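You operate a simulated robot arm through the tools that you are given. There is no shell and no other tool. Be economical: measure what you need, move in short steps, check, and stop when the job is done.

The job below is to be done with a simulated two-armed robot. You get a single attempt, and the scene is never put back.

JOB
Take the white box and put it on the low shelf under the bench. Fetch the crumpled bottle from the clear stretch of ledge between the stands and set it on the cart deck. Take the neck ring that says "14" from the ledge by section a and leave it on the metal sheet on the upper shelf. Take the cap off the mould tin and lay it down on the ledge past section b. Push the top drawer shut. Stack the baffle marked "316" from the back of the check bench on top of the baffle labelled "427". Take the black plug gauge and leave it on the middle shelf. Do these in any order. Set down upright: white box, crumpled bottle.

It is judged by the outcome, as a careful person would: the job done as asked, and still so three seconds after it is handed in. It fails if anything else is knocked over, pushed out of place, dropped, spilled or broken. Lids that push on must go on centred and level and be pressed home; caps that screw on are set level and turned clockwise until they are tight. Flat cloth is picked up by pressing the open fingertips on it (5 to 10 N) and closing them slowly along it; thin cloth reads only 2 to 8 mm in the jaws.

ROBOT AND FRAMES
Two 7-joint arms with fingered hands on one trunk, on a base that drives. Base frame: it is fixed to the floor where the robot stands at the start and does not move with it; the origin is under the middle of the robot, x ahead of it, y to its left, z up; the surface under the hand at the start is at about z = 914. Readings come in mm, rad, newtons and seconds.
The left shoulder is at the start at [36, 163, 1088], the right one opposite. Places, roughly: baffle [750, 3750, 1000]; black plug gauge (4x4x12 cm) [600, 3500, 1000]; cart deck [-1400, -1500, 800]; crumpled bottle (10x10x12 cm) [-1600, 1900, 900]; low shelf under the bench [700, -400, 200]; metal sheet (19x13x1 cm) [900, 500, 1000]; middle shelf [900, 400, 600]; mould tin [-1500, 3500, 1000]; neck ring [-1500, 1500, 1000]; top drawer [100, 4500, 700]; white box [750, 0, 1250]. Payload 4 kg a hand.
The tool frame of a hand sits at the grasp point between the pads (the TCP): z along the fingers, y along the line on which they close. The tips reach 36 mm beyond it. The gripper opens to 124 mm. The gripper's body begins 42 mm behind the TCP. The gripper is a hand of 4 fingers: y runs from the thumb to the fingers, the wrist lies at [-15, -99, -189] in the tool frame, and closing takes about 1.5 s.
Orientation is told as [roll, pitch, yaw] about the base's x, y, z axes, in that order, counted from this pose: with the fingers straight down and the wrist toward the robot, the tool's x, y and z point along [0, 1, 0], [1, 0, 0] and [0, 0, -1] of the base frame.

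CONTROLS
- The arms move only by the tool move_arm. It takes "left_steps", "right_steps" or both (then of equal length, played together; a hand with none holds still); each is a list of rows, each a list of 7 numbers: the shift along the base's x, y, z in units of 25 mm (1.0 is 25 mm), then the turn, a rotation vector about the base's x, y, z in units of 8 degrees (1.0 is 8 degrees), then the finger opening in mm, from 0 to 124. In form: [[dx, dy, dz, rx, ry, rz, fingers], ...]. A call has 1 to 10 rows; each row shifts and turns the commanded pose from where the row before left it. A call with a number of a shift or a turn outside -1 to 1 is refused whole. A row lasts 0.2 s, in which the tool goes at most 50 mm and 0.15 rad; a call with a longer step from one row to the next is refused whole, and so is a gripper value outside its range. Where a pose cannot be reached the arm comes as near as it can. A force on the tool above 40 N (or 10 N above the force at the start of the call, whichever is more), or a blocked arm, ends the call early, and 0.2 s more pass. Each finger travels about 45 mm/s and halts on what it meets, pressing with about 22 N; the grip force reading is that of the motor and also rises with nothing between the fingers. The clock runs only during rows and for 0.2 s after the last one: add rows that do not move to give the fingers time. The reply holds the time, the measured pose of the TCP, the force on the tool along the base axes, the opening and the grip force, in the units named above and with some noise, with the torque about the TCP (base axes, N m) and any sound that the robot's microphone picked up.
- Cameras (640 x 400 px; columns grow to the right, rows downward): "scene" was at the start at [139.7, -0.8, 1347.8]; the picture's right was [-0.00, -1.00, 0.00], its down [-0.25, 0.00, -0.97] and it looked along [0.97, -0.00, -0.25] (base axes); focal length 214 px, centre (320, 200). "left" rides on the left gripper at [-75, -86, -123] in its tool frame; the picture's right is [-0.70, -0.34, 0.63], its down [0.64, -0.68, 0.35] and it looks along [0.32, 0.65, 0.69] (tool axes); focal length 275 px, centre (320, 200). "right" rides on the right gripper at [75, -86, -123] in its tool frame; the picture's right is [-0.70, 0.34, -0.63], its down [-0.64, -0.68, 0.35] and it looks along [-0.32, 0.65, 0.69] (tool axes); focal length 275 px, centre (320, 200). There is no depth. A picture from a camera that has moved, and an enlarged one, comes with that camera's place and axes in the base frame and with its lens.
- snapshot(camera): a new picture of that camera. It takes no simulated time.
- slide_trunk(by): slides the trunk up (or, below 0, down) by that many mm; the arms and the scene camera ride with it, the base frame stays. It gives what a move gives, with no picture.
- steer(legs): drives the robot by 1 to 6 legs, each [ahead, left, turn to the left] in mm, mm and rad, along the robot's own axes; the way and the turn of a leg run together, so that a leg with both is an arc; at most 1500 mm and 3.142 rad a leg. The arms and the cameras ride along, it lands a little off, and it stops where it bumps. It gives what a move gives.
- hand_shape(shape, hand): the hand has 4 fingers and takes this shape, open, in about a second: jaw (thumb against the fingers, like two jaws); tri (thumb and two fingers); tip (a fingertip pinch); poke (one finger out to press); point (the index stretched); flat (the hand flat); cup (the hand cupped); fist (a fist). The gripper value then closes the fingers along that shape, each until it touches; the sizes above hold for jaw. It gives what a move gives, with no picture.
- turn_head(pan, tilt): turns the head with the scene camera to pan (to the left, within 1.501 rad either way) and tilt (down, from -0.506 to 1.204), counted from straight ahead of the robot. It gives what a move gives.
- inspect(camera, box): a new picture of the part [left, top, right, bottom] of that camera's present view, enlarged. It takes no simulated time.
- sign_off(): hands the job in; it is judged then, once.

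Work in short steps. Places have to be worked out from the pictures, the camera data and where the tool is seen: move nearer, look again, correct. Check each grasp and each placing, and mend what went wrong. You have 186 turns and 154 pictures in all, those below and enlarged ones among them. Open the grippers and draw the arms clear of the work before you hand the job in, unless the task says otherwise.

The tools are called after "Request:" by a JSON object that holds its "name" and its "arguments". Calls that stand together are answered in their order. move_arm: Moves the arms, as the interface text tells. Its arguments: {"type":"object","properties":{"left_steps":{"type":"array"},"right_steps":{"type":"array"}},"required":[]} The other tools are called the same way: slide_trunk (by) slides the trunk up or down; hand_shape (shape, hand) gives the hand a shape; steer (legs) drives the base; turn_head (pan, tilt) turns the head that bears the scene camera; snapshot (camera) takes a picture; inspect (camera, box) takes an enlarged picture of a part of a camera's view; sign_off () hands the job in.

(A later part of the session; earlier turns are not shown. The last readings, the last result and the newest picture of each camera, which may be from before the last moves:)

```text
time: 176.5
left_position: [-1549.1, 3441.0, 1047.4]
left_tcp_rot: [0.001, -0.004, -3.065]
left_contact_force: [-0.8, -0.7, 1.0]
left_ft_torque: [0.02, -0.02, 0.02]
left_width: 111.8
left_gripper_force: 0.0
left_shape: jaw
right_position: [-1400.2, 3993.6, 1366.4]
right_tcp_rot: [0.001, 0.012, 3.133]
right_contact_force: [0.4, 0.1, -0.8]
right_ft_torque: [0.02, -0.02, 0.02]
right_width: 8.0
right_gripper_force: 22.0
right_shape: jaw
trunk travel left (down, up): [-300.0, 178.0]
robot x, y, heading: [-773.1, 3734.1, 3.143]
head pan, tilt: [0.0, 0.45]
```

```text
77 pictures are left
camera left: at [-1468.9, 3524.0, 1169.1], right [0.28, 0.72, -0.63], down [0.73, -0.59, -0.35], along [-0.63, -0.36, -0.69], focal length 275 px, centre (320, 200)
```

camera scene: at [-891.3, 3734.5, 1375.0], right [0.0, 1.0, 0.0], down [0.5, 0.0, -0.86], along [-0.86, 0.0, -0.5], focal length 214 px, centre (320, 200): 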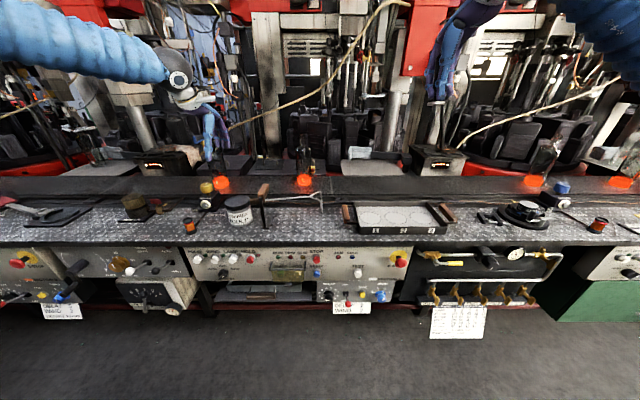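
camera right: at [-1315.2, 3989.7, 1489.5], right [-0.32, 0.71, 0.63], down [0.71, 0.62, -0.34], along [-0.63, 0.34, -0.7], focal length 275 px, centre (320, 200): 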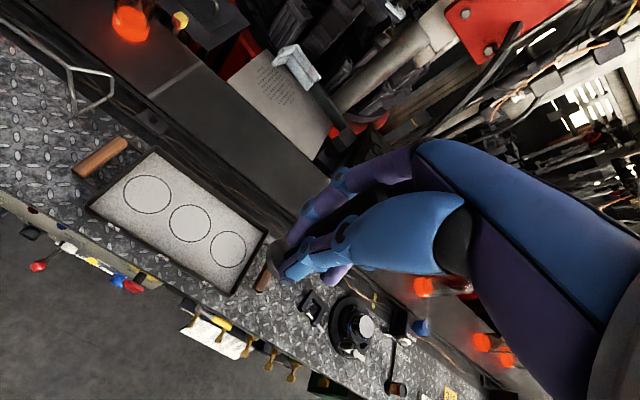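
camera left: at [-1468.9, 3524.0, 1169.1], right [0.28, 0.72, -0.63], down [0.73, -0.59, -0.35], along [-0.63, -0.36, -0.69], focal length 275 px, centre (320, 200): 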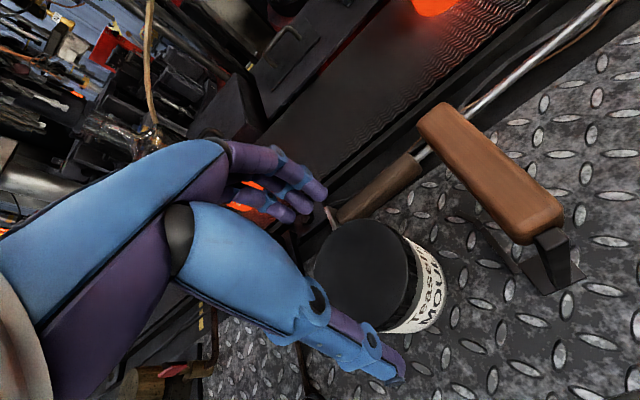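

Request:
{"name": "move_arm", "arguments": {"left_steps": [[0, 0, -0.8, 0, 0, 0, 112], [0, 0, -0.78, 0, 0, 0, 112], [0, 0, 0, 0, 0, 0, 60], [0, 0, 0, 0, 0, 0, 60], [0, 0, 0, 0, 0, 0, 60], [0, 0, 0, 0, 0, 0, 60], [0, 0, 0, 0, 0, 0, 60], [0, 0, 0.15, 0, 0, 0, 60], [0, 0, 0.15, 0, 0, 0, 60], [0, 0, 0.15, 0, 0, 0, 60]]}}

Request:
{"name": "inspect", "arguments": {"camera": "scene", "box": [160, 130, 340, 243]}}

```text
time: 178.7
left_position: [-1548.6, 3441.1, 1018.5]
left_tcp_rot: [0.0, -0.003, -3.063]
left_contact_force: [0.5, 0.3, -4.1]
left_ft_torque: [0.01, -0.01, 0.01]
left_width: 83.6
left_gripper_force: 21.9
left_shape: jaw
right_position: [-1398.8, 3992.3, 1367.0]
right_tcp_rot: [0.003, 0.012, 3.133]
right_contact_force: [0.7, -0.9, -0.3]
right_ft_torque: [-0.02, -0.02, 0.01]
right_width: 8.2
right_gripper_force: 22.1
right_shape: jaw
trunk travel left (down, up): [-300.0, 178.0]
robot x, y, heading: [-772.2, 3736.4, 3.144]
head pan, tilt: [0.0, 0.45]
```

```text
3.54 times, centred on (250, 186) of scene
camera zoom: at [-891.8, 3734.5, 1374.9], right [0.0, 1.0, 0.0], down [0.5, 0.0, -0.86], along [-0.86, 0.0, -0.5], focal length 759 px, centre (568, 248)
```

zoom: 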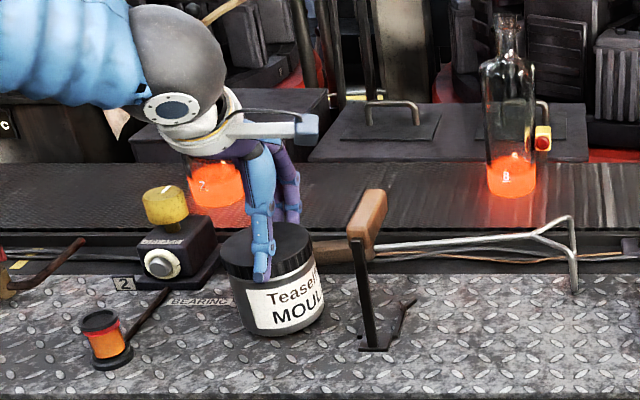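

The whole tin lifts with the cap — it is screwed on. I lower it back, press lightly so the base grips the ledge, and turn counter-clockwise.

Request:
{"name": "move_arm", "arguments": {"left_steps": [[0, 0, -0.25, 0, 0, 0, 60], [0, 0, -0.15, 0, 0, 0, 60], [0, 0, -0.1, 0, 0, 0, 60], [0, 0, -0.08, 0, 0, 0, 60], [0, 0, -0.05, 0, 0, 0, 60], [0, 0, 0, 0, 0, 0, 60]]}}

Request:
{"name": "inspect", "arguments": {"camera": "scene", "box": [160, 130, 340, 243]}}

```text
time: 180.1
left_position: [-1549.6, 3444.5, 1007.0]
left_tcp_rot: [-0.002, -0.01, -3.063]
left_contact_force: [-5.8, -0.1, 30.5]
left_ft_torque: [0.02, -0.12, -0.02]
left_width: 85.3
left_gripper_force: 22.2
left_shape: jaw
right_position: [-1397.9, 3993.5, 1367.1]
right_tcp_rot: [0.002, 0.014, 3.133]
right_contact_force: [0.9, -0.7, -0.7]
right_ft_torque: [-0.01, 0.0, -0.01]
right_width: 8.0
right_gripper_force: 21.3
right_shape: jaw
trunk travel left (down, up): [-300.0, 178.0]
robot x, y, heading: [-774.5, 3737.1, 3.142]
head pan, tilt: [0.0, 0.45]
```

```text
3.54 times, centred on (250, 186) of scene
camera zoom: at [-889.6, 3735.4, 1375.4], right [0.0, 1.0, 0.0], down [0.5, 0.0, -0.86], along [-0.86, 0.0, -0.5], focal length 759 px, centre (568, 248)
```

zoom: 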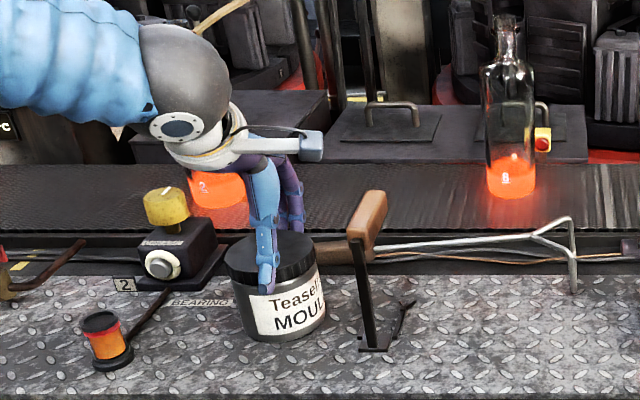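

Tin stands flat with ~30 N pressing down. Turning counter-clockwise 40° and watching the label.

Request:
{"name": "move_arm", "arguments": {"left_steps": [[0, 0, 0, 0, 0, 0.7, 60], [0, 0, 0, 0, 0, 0.7, 60], [0, 0, 0, 0, 0, 0.7, 60], [0, 0, 0, 0, 0, 0.7, 60], [0, 0, 0, 0, 0, 0.7, 60], [0, 0, 0, 0, 0, 0.7, 60], [0, 0, 0, 0, 0, 0.7, 60]]}}

Request:
{"name": "inspect", "arguments": {"camera": "scene", "box": [160, 130, 340, 243]}}

```text
time: 181.7
left_position: [-1547.6, 3441.9, 1005.9]
left_tcp_rot: [-0.002, -0.006, -2.376]
left_contact_force: [2.4, 0.7, 32.5]
left_ft_torque: [0.11, -0.27, -0.51]
left_width: 84.0
left_gripper_force: 22.0
left_shape: jaw
right_position: [-1397.4, 3993.0, 1367.5]
right_tcp_rot: [0.002, 0.011, 3.134]
right_contact_force: [-0.3, -0.3, -1.0]
right_ft_torque: [0.01, -0.06, 0.01]
right_width: 8.0
right_gripper_force: 22.2
right_shape: jaw
trunk travel left (down, up): [-300.0, 178.0]
robot x, y, heading: [-772.0, 3735.7, 3.141]
head pan, tilt: [0.0, 0.45]
```

```text
3.54 times, centred on (250, 186) of scene
camera zoom: at [-889.1, 3735.6, 1375.3], right [0.0, 1.0, 0.0], down [0.5, 0.0, -0.86], along [-0.86, 0.0, -0.5], focal length 759 px, centre (568, 248)
```

zoom: 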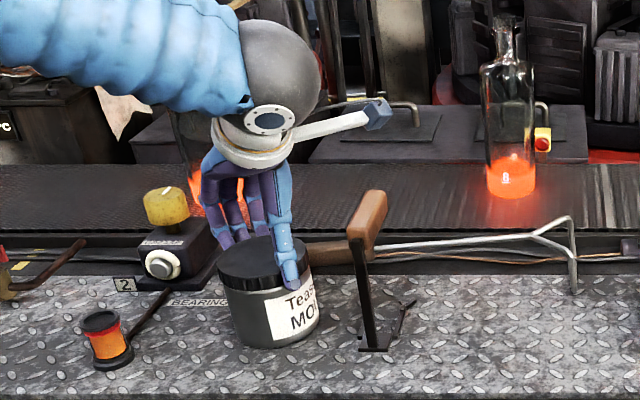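

Pressing doesn't stop the tin from turning (0.5 N·m), so I'll need both hands for this cap. The right hand still holds the gauge, so I'll release, do the neck ring and shelf deliveries first, then come back with two free hands.

Request:
{"name": "move_arm", "arguments": {"left_steps": [[0, 0, 0.1, 0, 0, 0, 85], [0, 0, 0, 0, 0, 0, 100], [0, 0, 0, 0, 0, 0, 115], [0, 0, 0, 0, 0, 0, 115], [0, 0, 0.5, 0, 0, 0, 115], [0, 0, 1, 0, 0, 0, 115], [0, 0, 1, 0, 0, 0, 115], [0, 0, 1, 0, 0, -1, 115], [0, 0, 1, 0, 0, -1, 115], [0, 0, 1, 0, 0, -1, 115]]}}

Request:
{"name": "move_arm", "arguments": {"left_steps": [[0, 0, 1, 0, 0, -1, 115], [0, 0, 1, 0, 0, -1, 115], [0.5, 0, 1, 0, 0, 0, 115], [1, 0, 1, 0, 0, 0, 115], [1, 0, 1, 0, 0, 0, 115], [1, 0, 1, 0, 0, 0, 115], [1, 0, 1, 0, 0, 0, 115], [1, 0, 0.5, 0, 0, 0, 115]]}}

Request:
{"name": "snapshot", "arguments": {"camera": "scene"}}

Request:
{"name": "steer", "arguments": {"legs": [[-320, 0, 0], [0, 1500, 0], [0, 350, 0]]}}

Request:
{"name": "turn_head", "arguments": {"pan": 0.2, "tilt": 0.45}}

Request:
{"name": "snapshot", "arguments": {"camera": "scene"}}

```text
time: 183.9
left_position: [-1547.8, 3443.8, 1143.4]
left_tcp_rot: [-0.002, -0.006, -2.799]
left_contact_force: [0.0, -0.3, -0.5]
left_ft_torque: [0.0, 0.03, 0.01]
left_width: 114.8
left_gripper_force: 0.0
left_shape: jaw
right_position: [-1398.5, 3990.8, 1366.6]
right_tcp_rot: [0.002, 0.013, 3.133]
right_contact_force: [0.1, -0.3, -1.7]
right_ft_torque: [0.0, 0.02, -0.04]
right_width: 7.7
right_gripper_force: 21.8
right_shape: jaw
trunk travel left (down, up): [-300.0, 178.0]
robot x, y, heading: [-771.0, 3736.9, 3.142]
head pan, tilt: [0.0, 0.45]
```

```text
time: 185.7
left_position: [-1411.0, 3441.2, 1332.8]
left_tcp_rot: [-0.002, -0.004, -3.076]
left_contact_force: [0.4, 0.8, -0.7]
left_ft_torque: [-0.01, 0.03, -0.01]
left_width: 114.7
left_gripper_force: 0.0
left_shape: jaw
right_position: [-1398.1, 3992.2, 1367.5]
right_tcp_rot: [0.001, 0.012, 3.132]
right_contact_force: [0.4, 0.9, -0.9]
right_ft_torque: [-0.03, -0.05, 0.0]
right_width: 8.2
right_gripper_force: 21.8
right_shape: jaw
trunk travel left (down, up): [-300.0, 178.0]
robot x, y, heading: [-773.4, 3734.0, 3.133]
head pan, tilt: [0.0, 0.45]
```

```text
73 pictures are left
camera scene: at [-890.1, 3734.3, 1375.2], right [0.0, 1.0, 0.0], down [0.5, 0.0, -0.86], along [-0.86, 0.0, -0.5], focal length 214 px, centre (320, 200)
```

scene: 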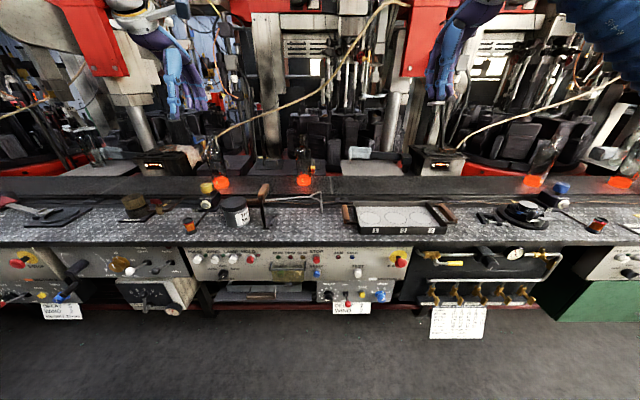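

```text
time: 196.8
left_position: [-1072.4, 1582.9, 1331.8]
left_tcp_rot: [-0.002, -0.003, -3.058]
left_contact_force: [0.4, -0.2, -0.5]
left_ft_torque: [0.04, -0.01, -0.03]
left_width: 114.5
left_gripper_force: 0.0
left_shape: jaw
right_position: [-1069.5, 2135.6, 1367.1]
right_tcp_rot: [0.0, 0.013, -3.131]
right_contact_force: [0.1, -1.2, -0.8]
right_ft_torque: [0.02, 0.0, 0.01]
right_width: 8.1
right_gripper_force: 22.0
right_shape: jaw
trunk travel left (down, up): [-300.0, 178.0]
robot x, y, heading: [-434.6, 1892.8, -3.123]
head pan, tilt: [0.0, 0.45]
```

```text
time: 197.5
left_position: [-1072.4, 1584.6, 1332.0]
left_tcp_rot: [0.0, -0.003, -3.058]
left_contact_force: [0.1, 0.7, -1.2]
left_ft_torque: [-0.02, -0.01, -0.01]
left_width: 114.5
left_gripper_force: 0.0
left_shape: jaw
right_position: [-1069.1, 2137.3, 1366.6]
right_tcp_rot: [0.001, 0.013, -3.131]
right_contact_force: [-0.1, 0.0, -1.1]
right_ft_torque: [0.02, -0.01, -0.01]
right_width: 7.8
right_gripper_force: 21.8
right_shape: jaw
trunk travel left (down, up): [-300.0, 178.0]
robot x, y, heading: [-437.3, 1890.6, -3.121]
head pan, tilt: [0.201, 0.45]
```

```text
72 pictures are left
camera scene: at [-554.7, 1870.4, 1375.1], right [-0.21, 0.98, -0.02], down [0.49, 0.09, -0.86], along [-0.84, -0.19, -0.5], focal length 214 px, centre (320, 200)
```

scene: 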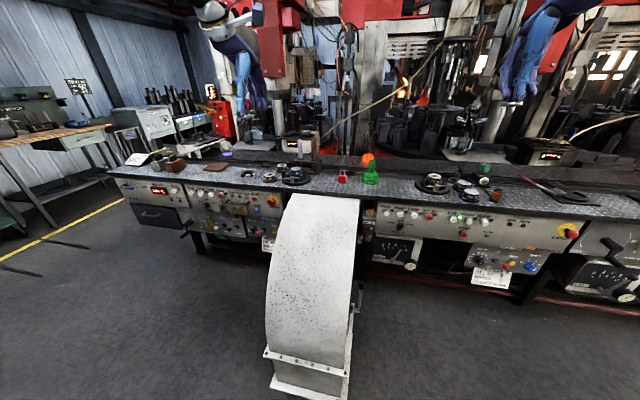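

Enlarging the ledge near the duct to find rings, the crumpled bottle and section labels.

Request:
{"name": "inspect", "arguments": {"camera": "scene", "box": [190, 130, 350, 230]}}

Request:
{"name": "inspect", "arguments": {"camera": "scene", "box": [330, 130, 530, 255]}}

```text
4.00 times, centred on (270, 180) of scene
camera zoom: at [-554.7, 1870.4, 1375.1], right [-0.21, 0.98, -0.02], down [0.49, 0.09, -0.86], along [-0.84, -0.19, -0.5], focal length 858 px, centre (520, 280)
```

zoom: 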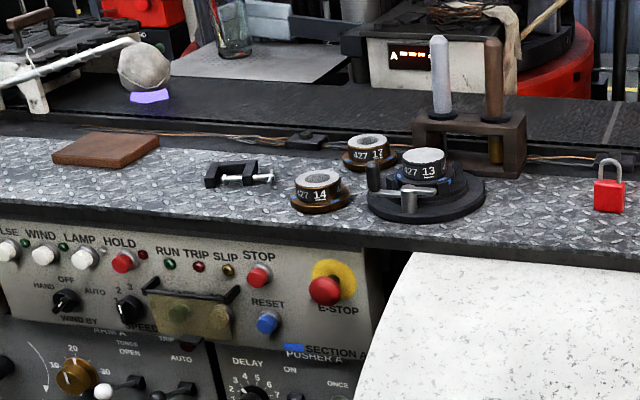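

```text
3.20 times, centred on (430, 192) of scene
camera zoom: at [-554.7, 1870.4, 1375.1], right [-0.21, 0.98, -0.02], down [0.49, 0.09, -0.86], along [-0.84, -0.19, -0.5], focal length 686 px, centre (-32, 224)
```

zoom: 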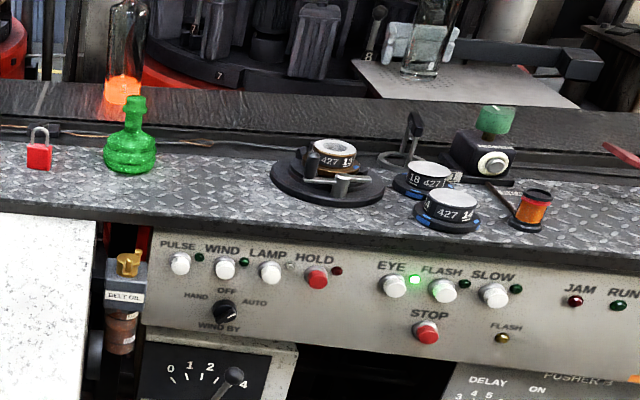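

The ring "427 14" by SECTION A is at ≈(−1488, 1394); the crumpled green bottle at ≈(−1554, 1907). The duct spans y 1490–1880 out to x −950, so for the ring I'll stand south of it, turned to heading ≈2.4.

Request:
{"name": "steer", "arguments": {"legs": [[0, 1120, 0], [0, 0, -0.76], [430, 0, 0]]}}

Request:
{"name": "snapshot", "arguments": {"camera": "left"}}

Request:
{"name": "turn_head", "arguments": {"pan": 0.35, "tilt": 0.5}}

Request:
{"name": "snapshot", "arguments": {"camera": "scene"}}

```text
time: 207.3
left_position: [-1424.1, 1292.0, 1331.2]
left_tcp_rot: [-0.002, -0.004, 2.468]
left_contact_force: [-0.4, 0.6, -0.3]
left_ft_torque: [-0.03, 0.0, 0.01]
left_width: 114.7
left_gripper_force: 0.0
left_shape: jaw
right_position: [-1041.8, 1691.9, 1366.4]
right_tcp_rot: [0.0, 0.015, 2.394]
right_contact_force: [0.0, 0.3, -0.5]
right_ft_torque: [-0.02, -0.02, -0.01]
right_width: 7.7
right_gripper_force: 22.0
right_shape: jaw
trunk travel left (down, up): [-300.0, 178.0]
robot x, y, heading: [-749.1, 1077.6, 2.399]
head pan, tilt: [0.201, 0.45]
```

```text
69 pictures are left
camera left: at [-1309.9, 1297.3, 1453.6], right [0.7, 0.34, -0.63], down [0.13, -0.93, -0.35], along [-0.71, 0.16, -0.69], focal length 275 px, centre (320, 200)
```

left: 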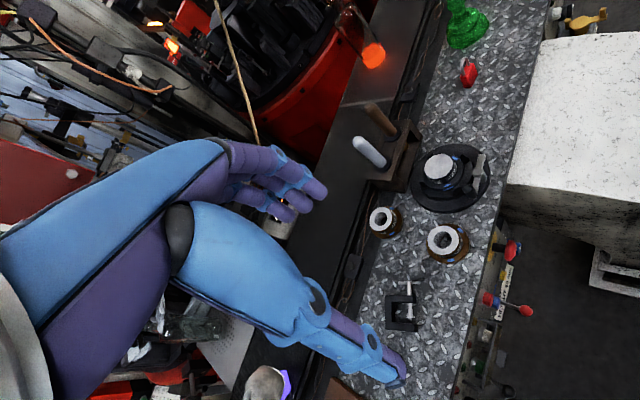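

```text
time: 208.0
left_position: [-1422.3, 1292.0, 1331.1]
left_tcp_rot: [-0.001, -0.005, 2.47]
left_contact_force: [-0.3, 0.7, 0.0]
left_ft_torque: [0.01, -0.04, -0.01]
left_width: 114.4
left_gripper_force: 0.0
left_shape: jaw
right_position: [-1041.9, 1690.6, 1367.1]
right_tcp_rot: [0.002, 0.014, 2.394]
right_contact_force: [0.2, -0.2, 0.1]
right_ft_torque: [-0.03, 0.05, 0.0]
right_width: 7.9
right_gripper_force: 22.0
right_shape: jaw
trunk travel left (down, up): [-300.0, 178.0]
robot x, y, heading: [-750.4, 1077.7, 2.401]
head pan, tilt: [0.351, 0.499]
```

```text
68 pictures are left
camera scene: at [-855.8, 1128.4, 1371.0], right [0.38, 0.92, -0.03], down [0.49, -0.23, -0.84], along [-0.78, 0.31, -0.54], focal length 214 px, centre (320, 200)
```

scene: 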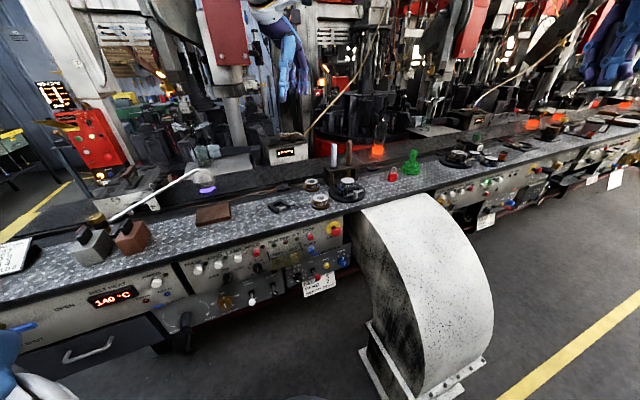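

Ring 14 at ≈(−1500, 1388). Moving the left hand over it, turning the jaw to close along x.

Request:
{"name": "move_arm", "arguments": {"left_steps": [[-0.4, 0.5, -1, 0, 0, 0.6, 110], [-0.4, 0.5, -1, 0, 0, 0.6, 110], [-0.4, 0.5, -1, 0, 0, 0.6, 110], [-0.4, 0.5, -1, 0, 0, 0.6, 110], [-0.4, 0.5, -1, 0, 0, 0.6, 110], [-0.4, 0.5, -1, 0, 0, 0.6, 110], [-0.4, 0.5, -1, 0, 0, 0.6, 110], [-0.3, 0.34, -1, 0, 0, 0.6, 110], [0, 0, -1, 0, 0, 0, 110], [0, 0, -1, 0, 0, 0, 110]]}}

Request:
{"name": "snapshot", "arguments": {"camera": "left"}}

```text
time: 210.2
left_position: [-1500.9, 1385.9, 1081.4]
left_tcp_rot: [0.001, -0.004, 3.138]
left_contact_force: [-0.1, -0.1, 0.5]
left_ft_torque: [0.01, -0.03, -0.01]
left_width: 110.1
left_gripper_force: 0.0
left_shape: jaw
right_position: [-1042.0, 1689.7, 1367.2]
right_tcp_rot: [0.002, 0.015, 2.393]
right_contact_force: [-0.4, 1.1, -0.4]
right_ft_torque: [0.01, -0.03, 0.03]
right_width: 7.6
right_gripper_force: 22.1
right_shape: jaw
trunk travel left (down, up): [-300.0, 178.0]
robot x, y, heading: [-753.0, 1076.4, 2.401]
head pan, tilt: [0.351, 0.499]
```

```text
67 pictures are left
camera left: at [-1414.4, 1461.5, 1203.4], right [0.34, 0.7, -0.63], down [0.68, -0.65, -0.35], along [-0.65, -0.31, -0.69], focal length 275 px, centre (320, 200)
```

left: 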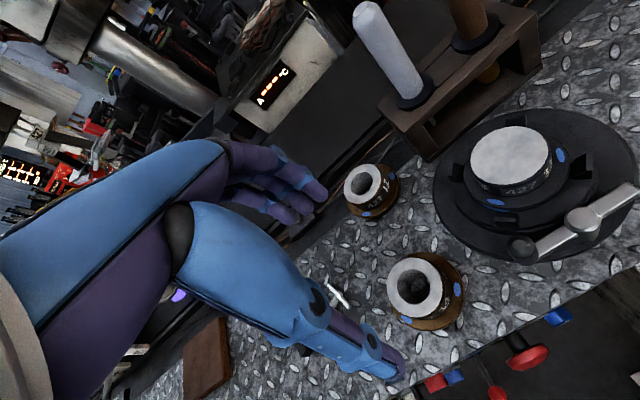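

Ring centre (−1494, 1392). Descending to z≈958 and closing.

Request:
{"name": "move_arm", "arguments": {"left_steps": [[0.25, 0.25, -1, 0, 0, 0, 100], [0, 0, -1, 0, 0, 0, 100], [0, 0, -1, 0, 0, 0, 100], [0, 0, -1, 0, 0, 0, 100], [0, 0, -0.6, 0, 0, 0, 100], [0, 0, -0.3, 0, 0, 0, 100], [0, 0, 0, 0, 0, 0, 100]]}}

Request:
{"name": "snapshot", "arguments": {"camera": "left"}}

Request:
{"name": "inspect", "arguments": {"camera": "scene", "box": [270, 150, 370, 213]}}

```text
time: 211.8
left_position: [-1492.8, 1394.2, 960.3]
left_tcp_rot: [-0.004, -0.004, 3.138]
left_contact_force: [0.9, 0.0, 0.8]
left_ft_torque: [0.0, 0.0, 0.03]
left_width: 99.8
left_gripper_force: 0.0
left_shape: jaw
right_position: [-1041.2, 1689.8, 1367.2]
right_tcp_rot: [0.001, 0.015, 2.395]
right_contact_force: [-0.1, 0.1, -0.8]
right_ft_torque: [0.01, 0.03, 0.0]
right_width: 7.6
right_gripper_force: 21.9
right_shape: jaw
trunk travel left (down, up): [-300.0, 178.0]
robot x, y, heading: [-749.8, 1076.4, 2.395]
head pan, tilt: [0.351, 0.499]
```

```text
66 pictures are left
camera left: at [-1407.2, 1468.8, 1081.4], right [0.34, 0.7, -0.63], down [0.68, -0.65, -0.35], along [-0.65, -0.31, -0.69], focal length 275 px, centre (320, 200)
```

left: 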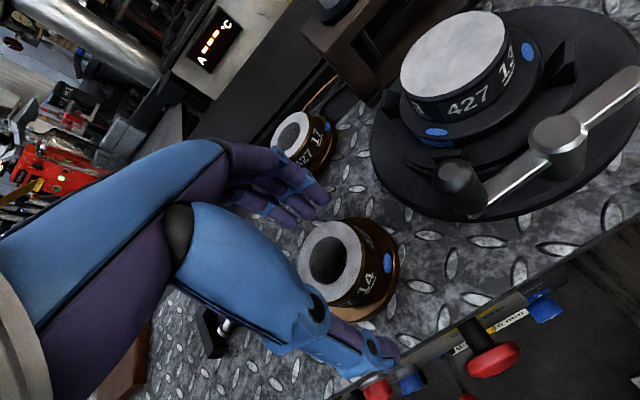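

```text
6.35 times, centred on (320, 182) of scene
camera zoom: at [-855.6, 1128.3, 1371.1], right [0.38, 0.92, -0.03], down [0.49, -0.23, -0.84], along [-0.78, 0.31, -0.54], focal length 1362 px, centre (320, 318)
```

zoom: 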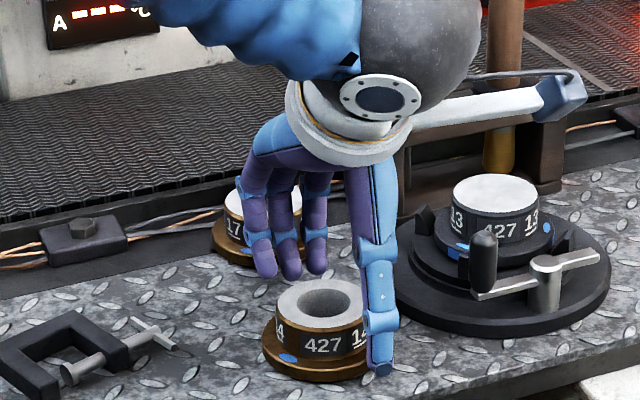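

Ring "427 14" is between thumb and fingers. Closing and lifting.

Request:
{"name": "move_arm", "arguments": {"left_steps": [[0, 0, 0, 0, 0, 0, 30], [0, 0, 0, 0, 0, 0, 30], [0, 0, 0, 0, 0, 0, 30], [0, 0, 0, 0, 0, 0, 30], [0, 0, 0, 0, 0, 0, 30], [0, 0, 0, 0, 0, 0, 30], [0, 0, 0.3, 0, 0, 0, 30], [0, 0, 1, 0, 0, 0, 30], [0, 0, 1, 0, 0, 0, 30], [0, 0, 1, 0, 0, 0, 30]]}}

Request:
{"name": "snapshot", "arguments": {"camera": "left"}}

```text
time: 214.0
left_position: [-1490.6, 1393.2, 1042.2]
left_tcp_rot: [0.002, -0.006, 3.139]
left_contact_force: [0.2, -0.1, -3.8]
left_ft_torque: [0.05, 0.0, 0.02]
left_width: 51.7
left_gripper_force: 22.2
left_shape: jaw
right_position: [-1041.0, 1689.7, 1366.8]
right_tcp_rot: [0.001, 0.014, 2.393]
right_contact_force: [1.0, 0.0, -0.3]
right_ft_torque: [-0.02, -0.01, 0.0]
right_width: 8.0
right_gripper_force: 22.1
right_shape: jaw
trunk travel left (down, up): [-300.0, 178.0]
robot x, y, heading: [-749.9, 1080.9, 2.397]
head pan, tilt: [0.351, 0.499]
```

```text
64 pictures are left
camera left: at [-1404.9, 1467.8, 1164.3], right [0.34, 0.7, -0.63], down [0.68, -0.65, -0.35], along [-0.65, -0.31, -0.69], focal length 275 px, centre (320, 200)
```

left: 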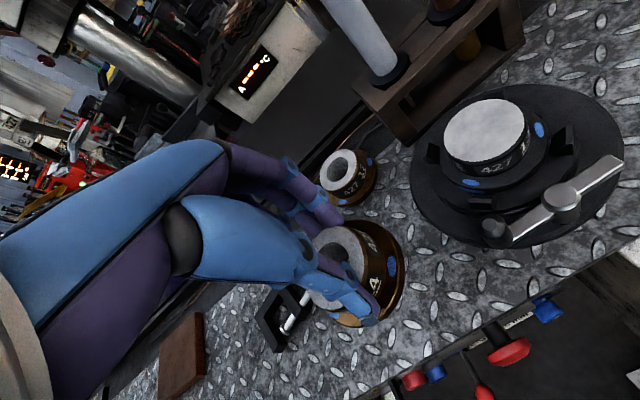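

Ring held (51.7 mm). The shelf bay is low, so before travelling I check how the gauge sits in the right hand.

Request:
{"name": "turn_head", "arguments": {"pan": -0.35, "tilt": 0.1}}

Request:
{"name": "inspect", "arguments": {"camera": "scene", "box": [260, 120, 400, 208]}}

```text
time: 215.1
left_position: [-1491.8, 1392.1, 1041.4]
left_tcp_rot: [0.001, -0.004, 3.138]
left_contact_force: [0.2, -0.5, -4.3]
left_ft_torque: [0.06, 0.01, -0.01]
left_width: 51.8
left_gripper_force: 22.3
left_shape: jaw
right_position: [-1041.2, 1690.9, 1365.7]
right_tcp_rot: [0.002, 0.012, 2.396]
right_contact_force: [0.0, -0.1, -1.2]
right_ft_torque: [0.0, -0.01, 0.0]
right_width: 7.8
right_gripper_force: 21.6
right_shape: jaw
trunk travel left (down, up): [-300.0, 178.0]
robot x, y, heading: [-751.7, 1075.4, 2.396]
head pan, tilt: [-0.351, 0.099]
```

```text
4.55 times, centred on (330, 164) of scene
camera zoom: at [-816.8, 1177.6, 1407.8], right [0.89, 0.46, 0.03], down [0.1, -0.14, -0.98], along [-0.45, 0.88, -0.17], focal length 975 px, centre (274, 364)
```

zoom: 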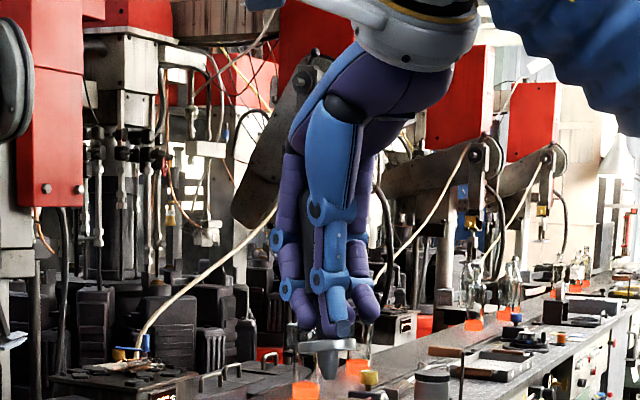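

The gauge hangs straight (plug end 61 mm below TCP), so it can be stood upright at the shelf's front edge. The ring needs a hand tilted forward to fit under the top shelf, so I set it back down here (a touch south) and regrasp it tilted.

Request:
{"name": "move_arm", "arguments": {"left_steps": [[-0.1, -0.5, -0.8, 0, 0, 0, 30], [-0.1, -0.5, -0.8, 0, 0, 0, 30], [0, 0, -0.8, 0, 0, 0, 30], [0, 0, -0.4, 0, 0, 0, 30], [0, 0, -0.15, 0, 0, 0, 30], [0, 0, -0.15, 0, 0, 0, 30], [0, 0, -0.1, 0, 0, 0, 30], [0, 0, -0.1, 0, 0, 0, 30]]}}

```text
time: 216.9
left_position: [-1498.5, 1370.3, 960.5]
left_tcp_rot: [-0.002, -0.006, 3.139]
left_contact_force: [-1.0, 2.4, 6.3]
left_ft_torque: [-0.05, 0.03, -0.03]
left_width: 51.6
left_gripper_force: 21.8
left_shape: jaw
right_position: [-1039.7, 1690.6, 1367.7]
right_tcp_rot: [0.002, 0.014, 2.395]
right_contact_force: [-0.1, 0.1, -0.6]
right_ft_torque: [0.0, -0.01, -0.02]
right_width: 7.7
right_gripper_force: 22.5
right_shape: jaw
trunk travel left (down, up): [-300.0, 178.0]
robot x, y, heading: [-750.1, 1075.9, 2.397]
head pan, tilt: [-0.351, 0.099]
```

Request:
{"name": "move_arm", "arguments": {"left_steps": [[0, 0, 0, 0, 0, 0, 70], [0, 0, 0, 0, 0, 0, 100], [0, 0, 0, 0, 0, 0, 100], [0, 0, 0, 0, 0, 0, 100], [0, 0, 0.8, 0, 0, 0, 100], [0, 0, 1, 0, 0, 0, 100], [0, 0, 1, 0, 0, 0, 100], [0, 0, 1, 0, 0, 0, 100], [0, 0, 1, 0, 0, 0, 100], [0, 0, 1, 0, 0, 0, 100]]}}

Request:
{"name": "move_arm", "arguments": {"left_steps": [[0.37, -0.36, 0, 0, 0, 0.99, 100], [0.37, -0.36, 0, 0, 0, 0.99, 100], [0.37, -0.36, 0, 0, 0, 0.99, 100], [0.37, -0.36, 0, 0, 0, 0.99, 100], [0.37, -0.36, 0, 0, 0, 0.99, 100], [0.37, -0.36, 0, 0, 0, 0.99, 100], [0, 0, 0, 0.679, 0.734, 0, 100], [0, 0, 0, 0.679, 0.734, 0, 100], [0, 0, 0, 0.679, 0.734, 0, 100], [0, 0, 0, 0.679, 0.734, 0, 100]]}}

Request:
{"name": "move_arm", "arguments": {"left_steps": [[0, 0, -0.5, 0.679, 0.734, 0, 100], [0, 0, -1, 0, 0, 0, 100], [0, 0, -1, 0, 0, 0, 100]]}}

Request:
{"name": "turn_head", "arguments": {"pan": 0.35, "tilt": 0.5}}

Request:
{"name": "snapshot", "arguments": {"camera": "left"}}

Request:
{"name": "inspect", "arguments": {"camera": "scene", "box": [230, 120, 400, 226]}}

```text
time: 219.1
left_position: [-1497.3, 1370.8, 1105.7]
left_tcp_rot: [-0.001, -0.003, 3.138]
left_contact_force: [0.1, 0.2, -0.1]
left_ft_torque: [0.02, 0.02, 0.0]
left_width: 99.8
left_gripper_force: 0.2
left_shape: jaw
right_position: [-1040.2, 1690.7, 1367.6]
right_tcp_rot: [0.002, 0.013, 2.395]
right_contact_force: [0.8, 0.0, -0.5]
right_ft_torque: [0.02, -0.01, 0.0]
right_width: 7.8
right_gripper_force: 22.0
right_shape: jaw
trunk travel left (down, up): [-300.0, 178.0]
robot x, y, heading: [-749.2, 1076.5, 2.403]
head pan, tilt: [-0.351, 0.099]
```

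```text
time: 221.3
left_position: [-1444.0, 1314.2, 1103.6]
left_tcp_rot: [-0.561, -0.001, -2.315]
left_contact_force: [0.7, -0.7, -0.5]
left_ft_torque: [0.03, 0.01, -0.03]
left_width: 100.0
left_gripper_force: 0.1
left_shape: jaw
right_position: [-1040.9, 1690.5, 1367.2]
right_tcp_rot: [0.0, 0.014, 2.394]
right_contact_force: [0.5, -0.5, -1.7]
right_ft_torque: [-0.02, 0.0, 0.03]
right_width: 7.6
right_gripper_force: 21.8
right_shape: jaw
trunk travel left (down, up): [-300.0, 178.0]
robot x, y, heading: [-751.4, 1075.1, 2.4]
head pan, tilt: [-0.351, 0.099]
```

```text
time: 222.1
left_position: [-1446.4, 1312.8, 1039.6]
left_tcp_rot: [-0.698, -0.003, -2.312]
left_contact_force: [-0.3, 0.2, -0.2]
left_ft_torque: [-0.01, -0.02, 0.01]
left_width: 99.8
left_gripper_force: 0.1
left_shape: jaw
right_position: [-1043.3, 1689.2, 1367.4]
right_tcp_rot: [0.0, 0.015, 2.396]
right_contact_force: [0.2, 0.6, -1.6]
right_ft_torque: [0.01, -0.01, -0.02]
right_width: 7.8
right_gripper_force: 22.0
right_shape: jaw
trunk travel left (down, up): [-300.0, 178.0]
robot x, y, heading: [-752.4, 1082.2, 2.402]
head pan, tilt: [-0.351, 0.099]
```

```text
time: 223.2
left_position: [-1443.0, 1313.0, 1041.8]
left_tcp_rot: [-0.699, -0.001, -2.314]
left_contact_force: [-0.2, 0.6, 1.0]
left_ft_torque: [-0.02, 0.01, 0.02]
left_width: 99.7
left_gripper_force: 0.0
left_shape: jaw
right_position: [-1041.6, 1689.9, 1365.9]
right_tcp_rot: [0.002, 0.015, 2.394]
right_contact_force: [-0.5, -0.4, -0.7]
right_ft_torque: [0.0, -0.04, 0.0]
right_width: 7.8
right_gripper_force: 22.2
right_shape: jaw
trunk travel left (down, up): [-300.0, 178.0]
robot x, y, heading: [-753.6, 1077.8, 2.401]
head pan, tilt: [0.351, 0.499]
```

```text
62 pictures are left
camera left: at [-1370.0, 1363.3, 1183.3], right [-0.47, 0.88, -0.04], down [0.66, 0.32, -0.68], along [-0.59, -0.34, -0.73], focal length 275 px, centre (320, 200)
```

left: 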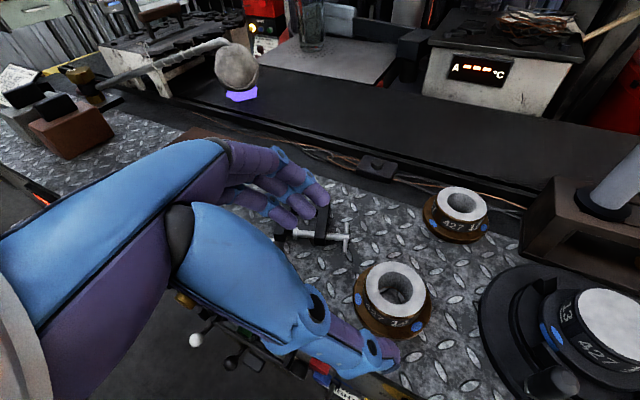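

```text
3.76 times, centred on (315, 173) of scene
camera zoom: at [-855.7, 1128.2, 1371.1], right [0.38, 0.92, -0.03], down [0.49, -0.23, -0.84], along [-0.78, 0.31, -0.54], focal length 807 px, centre (339, 302)
```

zoom: 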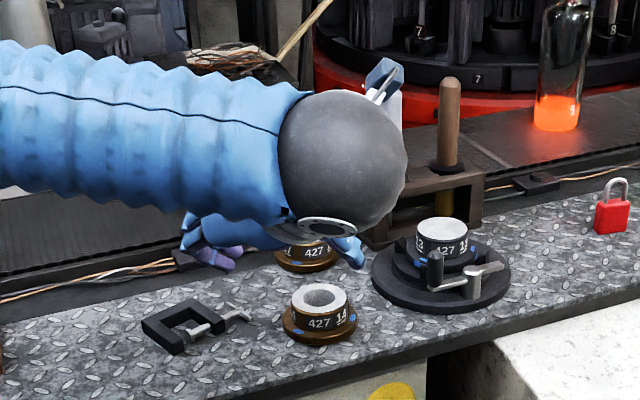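

Hand is tilted 40° as intended, ring centre (−1500, 1367). Advancing along the tool axis and checking.

Request:
{"name": "move_arm", "arguments": {"left_steps": [[-0.38, 0.36, -0.7, 0, 0, 0, 100], [-0.38, 0.36, -0.7, 0, 0, 0, 100], [-0.38, 0.36, -0.7, 0, 0, 0, 100], [-0.38, 0.36, -0.7, 0, 0, 0, 100], [-0.36, 0.34, -0.66, 0, 0, 0, 100], [0, 0, 0, 0, 0, 0, 100]]}}

Request:
{"name": "snapshot", "arguments": {"camera": "left"}}

```text
time: 224.6
left_position: [-1510.0, 1353.2, 973.9]
left_tcp_rot: [-0.692, -0.005, -2.317]
left_contact_force: [0.6, 0.0, -0.2]
left_ft_torque: [0.01, 0.0, -0.01]
left_width: 100.0
left_gripper_force: 0.1
left_shape: jaw
left hand out of reach, approached as far as the arm can: row 2, 3, 4, 5
right_position: [-1039.7, 1690.2, 1366.5]
right_tcp_rot: [0.002, 0.015, 2.395]
right_contact_force: [-0.9, -0.5, -0.8]
right_ft_torque: [0.0, -0.04, 0.02]
right_width: 7.7
right_gripper_force: 21.8
right_shape: jaw
trunk travel left (down, up): [-300.0, 178.0]
robot x, y, heading: [-753.6, 1075.5, 2.401]
head pan, tilt: [0.351, 0.499]
```

```text
60 pictures are left
camera left: at [-1436.4, 1403.7, 1115.1], right [-0.46, 0.89, -0.04], down [0.66, 0.31, -0.68], along [-0.59, -0.34, -0.73], focal length 275 px, centre (320, 200)
```

left: 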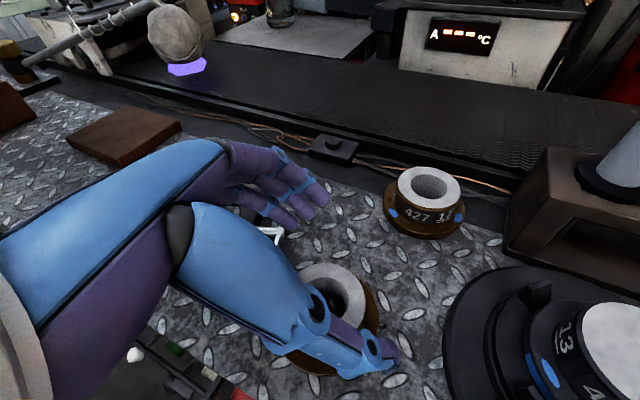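

The arm hits a joint limit at (−1510, 1353, 974), so I'll make the last correction with base and trunk: base by ≈(+20, +4) mm, then trunk down.

Request:
{"name": "steer", "arguments": {"legs": [[-12, -16, 0]]}}

Request:
{"name": "slide_trunk", "arguments": {"by": -14}}

Request:
{"name": "snapshot", "arguments": {"camera": "left"}}

```text
time: 225.3
left_position: [-1491.3, 1356.1, 973.9]
left_tcp_rot: [-0.694, -0.002, -2.317]
left_contact_force: [-0.2, -0.1, -0.4]
left_ft_torque: [-0.02, -0.05, 0.0]
left_width: 99.9
left_gripper_force: 0.0
left_shape: jaw
right_position: [-1022.1, 1695.5, 1366.9]
right_tcp_rot: [0.002, 0.013, 2.392]
right_contact_force: [-0.9, -0.1, -0.4]
right_ft_torque: [-0.01, 0.05, 0.01]
right_width: 7.7
right_gripper_force: 22.0
right_shape: jaw
trunk travel left (down, up): [-300.0, 178.0]
robot x, y, heading: [-734.0, 1081.5, 2.395]
head pan, tilt: [0.351, 0.499]
```

```text
time: 226.0
left_position: [-1490.6, 1357.2, 961.9]
left_tcp_rot: [-0.696, -0.005, -2.32]
left_contact_force: [0.4, 0.3, 0.7]
left_ft_torque: [0.0, -0.02, 0.02]
left_width: 100.0
left_gripper_force: 0.0
left_shape: jaw
right_position: [-1019.6, 1694.5, 1352.2]
right_tcp_rot: [0.005, 0.013, 2.397]
right_contact_force: [0.4, 0.2, -0.7]
right_ft_torque: [0.0, 0.01, 0.02]
right_width: 7.7
right_gripper_force: 21.5
right_shape: jaw
trunk travel left (down, up): [-286.0, 192.0]
robot x, y, heading: [-735.4, 1080.2, 2.401]
head pan, tilt: [0.351, 0.499]
```

```text
59 pictures are left
camera left: at [-1416.5, 1407.5, 1102.5], right [-0.46, 0.89, -0.04], down [0.66, 0.31, -0.68], along [-0.59, -0.34, -0.73], focal length 275 px, centre (320, 200)
```

left: 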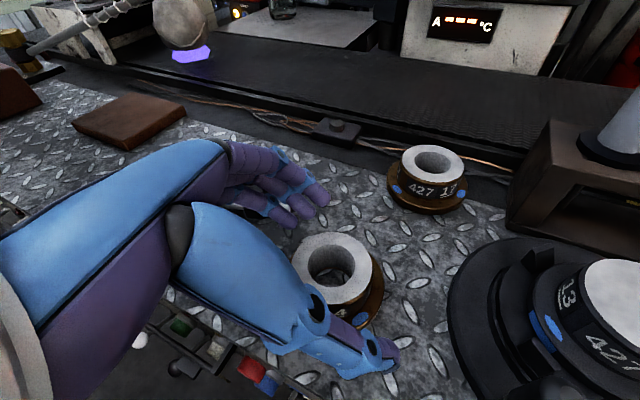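

Aligned within ~6 mm. Lowering 7 mm more and closing on the ring.

Request:
{"name": "slide_trunk", "arguments": {"by": -7}}

Request:
{"name": "move_arm", "arguments": {"left_steps": [[0, 0, 0, 0, 0, 0, 30], [0, 0, 0, 0, 0, 0, 30], [0, 0, 0, 0, 0, 0, 30], [0, 0, 0, 0, 0, 0, 30], [0, 0, 0, 0, 0, 0, 30], [0, 0, 0, 0, 0, 0, 30], [0, 0, 0, 0, 0, 0, 30]]}}

Request:
{"name": "slide_trunk", "arguments": {"by": 50}}

Request:
{"name": "snapshot", "arguments": {"camera": "left"}}

```text
time: 226.5
left_position: [-1491.0, 1357.1, 953.4]
left_tcp_rot: [-0.696, -0.002, -2.318]
left_contact_force: [-0.3, -0.6, 0.1]
left_ft_torque: [0.0, -0.01, -0.02]
left_width: 99.9
left_gripper_force: 0.0
left_shape: jaw
right_position: [-1022.7, 1692.5, 1346.4]
right_tcp_rot: [0.001, 0.015, 2.396]
right_contact_force: [1.1, 0.4, -1.3]
right_ft_torque: [-0.02, -0.02, 0.02]
right_width: 7.6
right_gripper_force: 22.0
right_shape: jaw
trunk travel left (down, up): [-279.0, 199.0]
robot x, y, heading: [-736.6, 1082.1, 2.396]
head pan, tilt: [0.351, 0.499]
```

```text
time: 228.1
left_position: [-1490.2, 1356.7, 952.1]
left_tcp_rot: [-0.693, -0.004, -2.319]
left_contact_force: [-0.9, 1.1, 5.2]
left_ft_torque: [0.08, 0.13, -0.05]
left_width: 53.5
left_gripper_force: 22.4
left_shape: jaw
right_position: [-1022.8, 1693.8, 1346.3]
right_tcp_rot: [0.002, 0.013, 2.395]
right_contact_force: [-0.1, 0.1, -0.7]
right_ft_torque: [0.02, -0.02, -0.01]
right_width: 7.7
right_gripper_force: 21.6
right_shape: jaw
trunk travel left (down, up): [-279.0, 199.0]
robot x, y, heading: [-735.3, 1078.0, 2.4]
head pan, tilt: [0.351, 0.499]
```

```text
time: 229.1
left_position: [-1493.6, 1357.7, 1002.9]
left_tcp_rot: [-0.686, -0.006, -2.324]
left_contact_force: [0.2, 0.5, -0.1]
left_ft_torque: [0.0, -0.04, -0.01]
left_width: 27.1
left_gripper_force: 21.9
left_shape: jaw
right_position: [-1024.4, 1694.4, 1394.7]
right_tcp_rot: [0.002, 0.014, 2.395]
right_contact_force: [0.3, 0.1, -1.1]
right_ft_torque: [0.0, -0.02, 0.0]
right_width: 7.6
right_gripper_force: 22.2
right_shape: jaw
trunk travel left (down, up): [-329.0, 149.0]
robot x, y, heading: [-731.0, 1080.5, 2.4]
head pan, tilt: [0.351, 0.499]
```

```text
58 pictures are left
camera left: at [-1419.2, 1407.6, 1143.9], right [-0.46, 0.89, -0.05], down [0.67, 0.3, -0.68], along [-0.59, -0.34, -0.73], focal length 275 px, centre (320, 200)
```

left: 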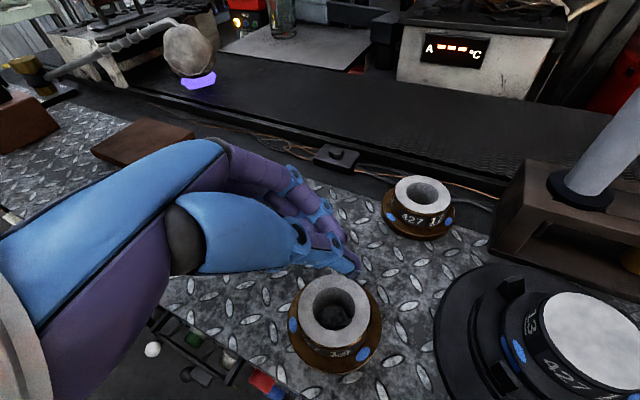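

The ring slipped out — with the tilted hand the spread fingers hit the flange. It still stands upright at ≈(−1486, 1373). I return to the vertical grip that worked (aligned with robot forward) and will tilt at the shelf instead.

Request:
{"name": "move_arm", "arguments": {"left_steps": [[0, 0, 1, 0, 0, 0, 100], [0, 0, 1, 0, 0, 0, 100], [0, 0, 1, -0.679, -0.734, 0, 100], [0, 0, 1, -0.679, -0.734, 0, 100], [0, 0, 0, -0.679, -0.734, 0, 100], [0, 0, 0, -0.679, -0.734, 0, 100], [0, 0, 0, -0.679, -0.734, 0, 100], [0, 0, 0, 0, 0, -1, 100], [0, 0, 0, 0, 0, -1, 100], [0, 0, 0, 0, 0, -1, 100]]}}

Request:
{"name": "move_arm", "arguments": {"left_steps": [[0, 0, 0, 0, 0, -1, 100], [0, 0, 0, 0, 0, -1, 100], [0, 0, 0, 0, 0, -1, 100], [0, 0, 0, 0, 0, -1, 100], [0, 0, 0, 0, 0, -1, 100], [0, 0, 0, 0, 0, -1, 100], [0, 0, 0, 0, 0, -1, 100], [0, 0, 0, 0, 0, -1, 100], [0, 0, 0, 0, 0, -0.3, 100]]}}

Request:
{"name": "snapshot", "arguments": {"camera": "left"}}

```text
time: 231.2
left_position: [-1491.7, 1356.5, 1104.8]
left_tcp_rot: [0.009, 0.0, -2.746]
left_contact_force: [0.5, 0.3, 0.7]
left_ft_torque: [0.0, 0.03, 0.04]
left_width: 99.8
left_gripper_force: 0.0
left_shape: jaw
right_position: [-1022.7, 1693.3, 1396.3]
right_tcp_rot: [0.0, 0.013, 2.395]
right_contact_force: [0.5, -0.1, -0.9]
right_ft_torque: [-0.03, -0.02, 0.03]
right_width: 7.6
right_gripper_force: 22.0
right_shape: jaw
trunk travel left (down, up): [-329.0, 149.0]
robot x, y, heading: [-737.0, 1079.0, 2.401]
head pan, tilt: [0.351, 0.499]
```

```text
time: 233.2
left_position: [-1492.4, 1356.7, 1104.7]
left_tcp_rot: [0.008, 0.002, 2.379]
left_contact_force: [-0.1, -0.5, 0.4]
left_ft_torque: [-0.02, 0.0, -0.02]
left_width: 99.6
left_gripper_force: 0.0
left_shape: jaw
right_position: [-1022.8, 1693.3, 1395.4]
right_tcp_rot: [0.002, 0.013, 2.395]
right_contact_force: [-0.3, -0.1, -1.1]
right_ft_torque: [0.01, -0.03, -0.05]
right_width: 7.7
right_gripper_force: 21.3
right_shape: jaw
trunk travel left (down, up): [-329.0, 149.0]
robot x, y, heading: [-734.1, 1084.9, 2.402]
head pan, tilt: [0.351, 0.499]
```

```text
57 pictures are left
camera left: at [-1377.8, 1353.7, 1225.2], right [0.72, 0.27, -0.64], down [0.05, -0.94, -0.34], along [-0.69, 0.22, -0.69], focal length 275 px, centre (320, 200)
```

left: 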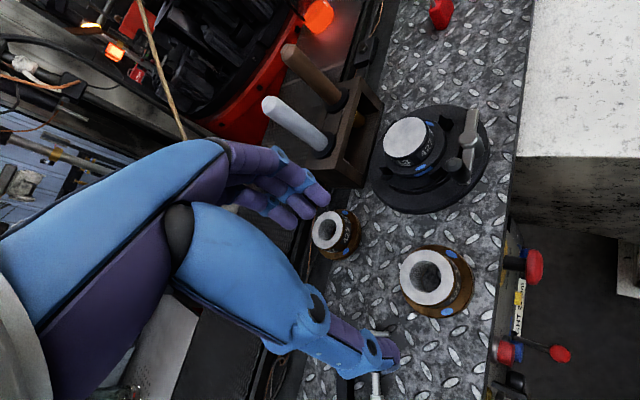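

Ring at (−1484, 1371). Descending vertically, closing and lifting.

Request:
{"name": "move_arm", "arguments": {"left_steps": [[0.3, 0.55, -1, 0, 0, 0, 96], [0, 0, -1, 0, 0, 0, 96], [0, 0, -1, 0, 0, 0, 96], [0, 0, -1, 0, 0, 0, 96], [0, 0, -1, 0, 0, 0, 96], [0, 0, -0.6, 0, 0, 0, 96], [0, 0, -0.22, 0, 0, 0, 96], [0, 0, 0, 0, 0, 0, 96]]}}

Request:
{"name": "move_arm", "arguments": {"left_steps": [[0, 0, 0, 0, 0, 0, 30], [0, 0, 0, 0, 0, 0, 30], [0, 0, 0, 0, 0, 0, 30], [0, 0, 0, 0, 0, 0, 30], [0, 0, 0, 0, 0, 0, 30], [0, 0, 0, 0, 0, 0, 30], [0, 0, 0.3, 0, 0, 0, 30], [0, 0, 1, 0, 0, 0, 30], [0, 0, 1, 0, 0, 0, 30], [0, 0, 1, 0, 0, 0, 30]]}}

Request:
{"name": "snapshot", "arguments": {"camera": "left"}}

```text
time: 235.1
left_position: [-1485.0, 1372.3, 957.1]
left_tcp_rot: [0.01, 0.001, 2.379]
left_contact_force: [-0.3, 0.8, 0.7]
left_ft_torque: [-0.02, -0.02, -0.01]
left_width: 96.5
left_gripper_force: 0.0
left_shape: jaw
right_position: [-1021.6, 1693.7, 1395.3]
right_tcp_rot: [0.001, 0.014, 2.395]
right_contact_force: [-0.3, 0.6, -1.0]
right_ft_torque: [-0.02, -0.01, 0.03]
right_width: 7.7
right_gripper_force: 22.3
right_shape: jaw
trunk travel left (down, up): [-329.0, 149.0]
robot x, y, heading: [-732.8, 1084.1, 2.399]
head pan, tilt: [0.351, 0.499]
```

```text
time: 237.2
left_position: [-1485.9, 1370.3, 1039.2]
left_tcp_rot: [0.009, 0.002, 2.382]
left_contact_force: [0.1, 0.2, -5.0]
left_ft_torque: [0.04, -0.06, -0.02]
left_width: 53.5
left_gripper_force: 22.5
left_shape: jaw
right_position: [-1022.8, 1692.8, 1395.8]
right_tcp_rot: [0.001, 0.016, 2.393]
right_contact_force: [0.0, -0.9, -1.2]
right_ft_torque: [0.02, -0.02, 0.02]
right_width: 7.6
right_gripper_force: 22.5
right_shape: jaw
trunk travel left (down, up): [-329.0, 149.0]
robot x, y, heading: [-734.4, 1080.5, 2.399]
head pan, tilt: [0.351, 0.499]
```

```text
56 pictures are left
camera left: at [-1371.1, 1367.9, 1161.3], right [0.72, 0.27, -0.64], down [0.05, -0.94, -0.34], along [-0.69, 0.21, -0.69], focal length 275 px, centre (320, 200)
```

left: 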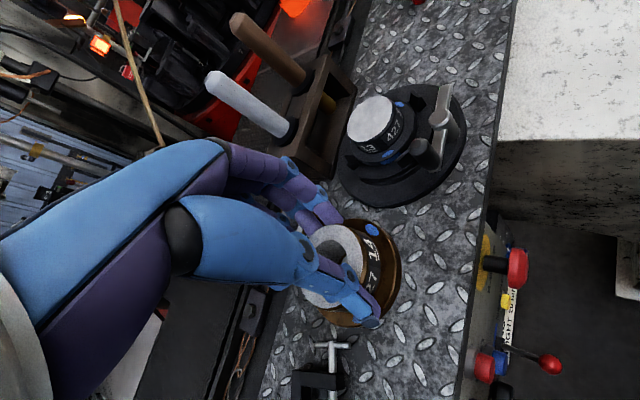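

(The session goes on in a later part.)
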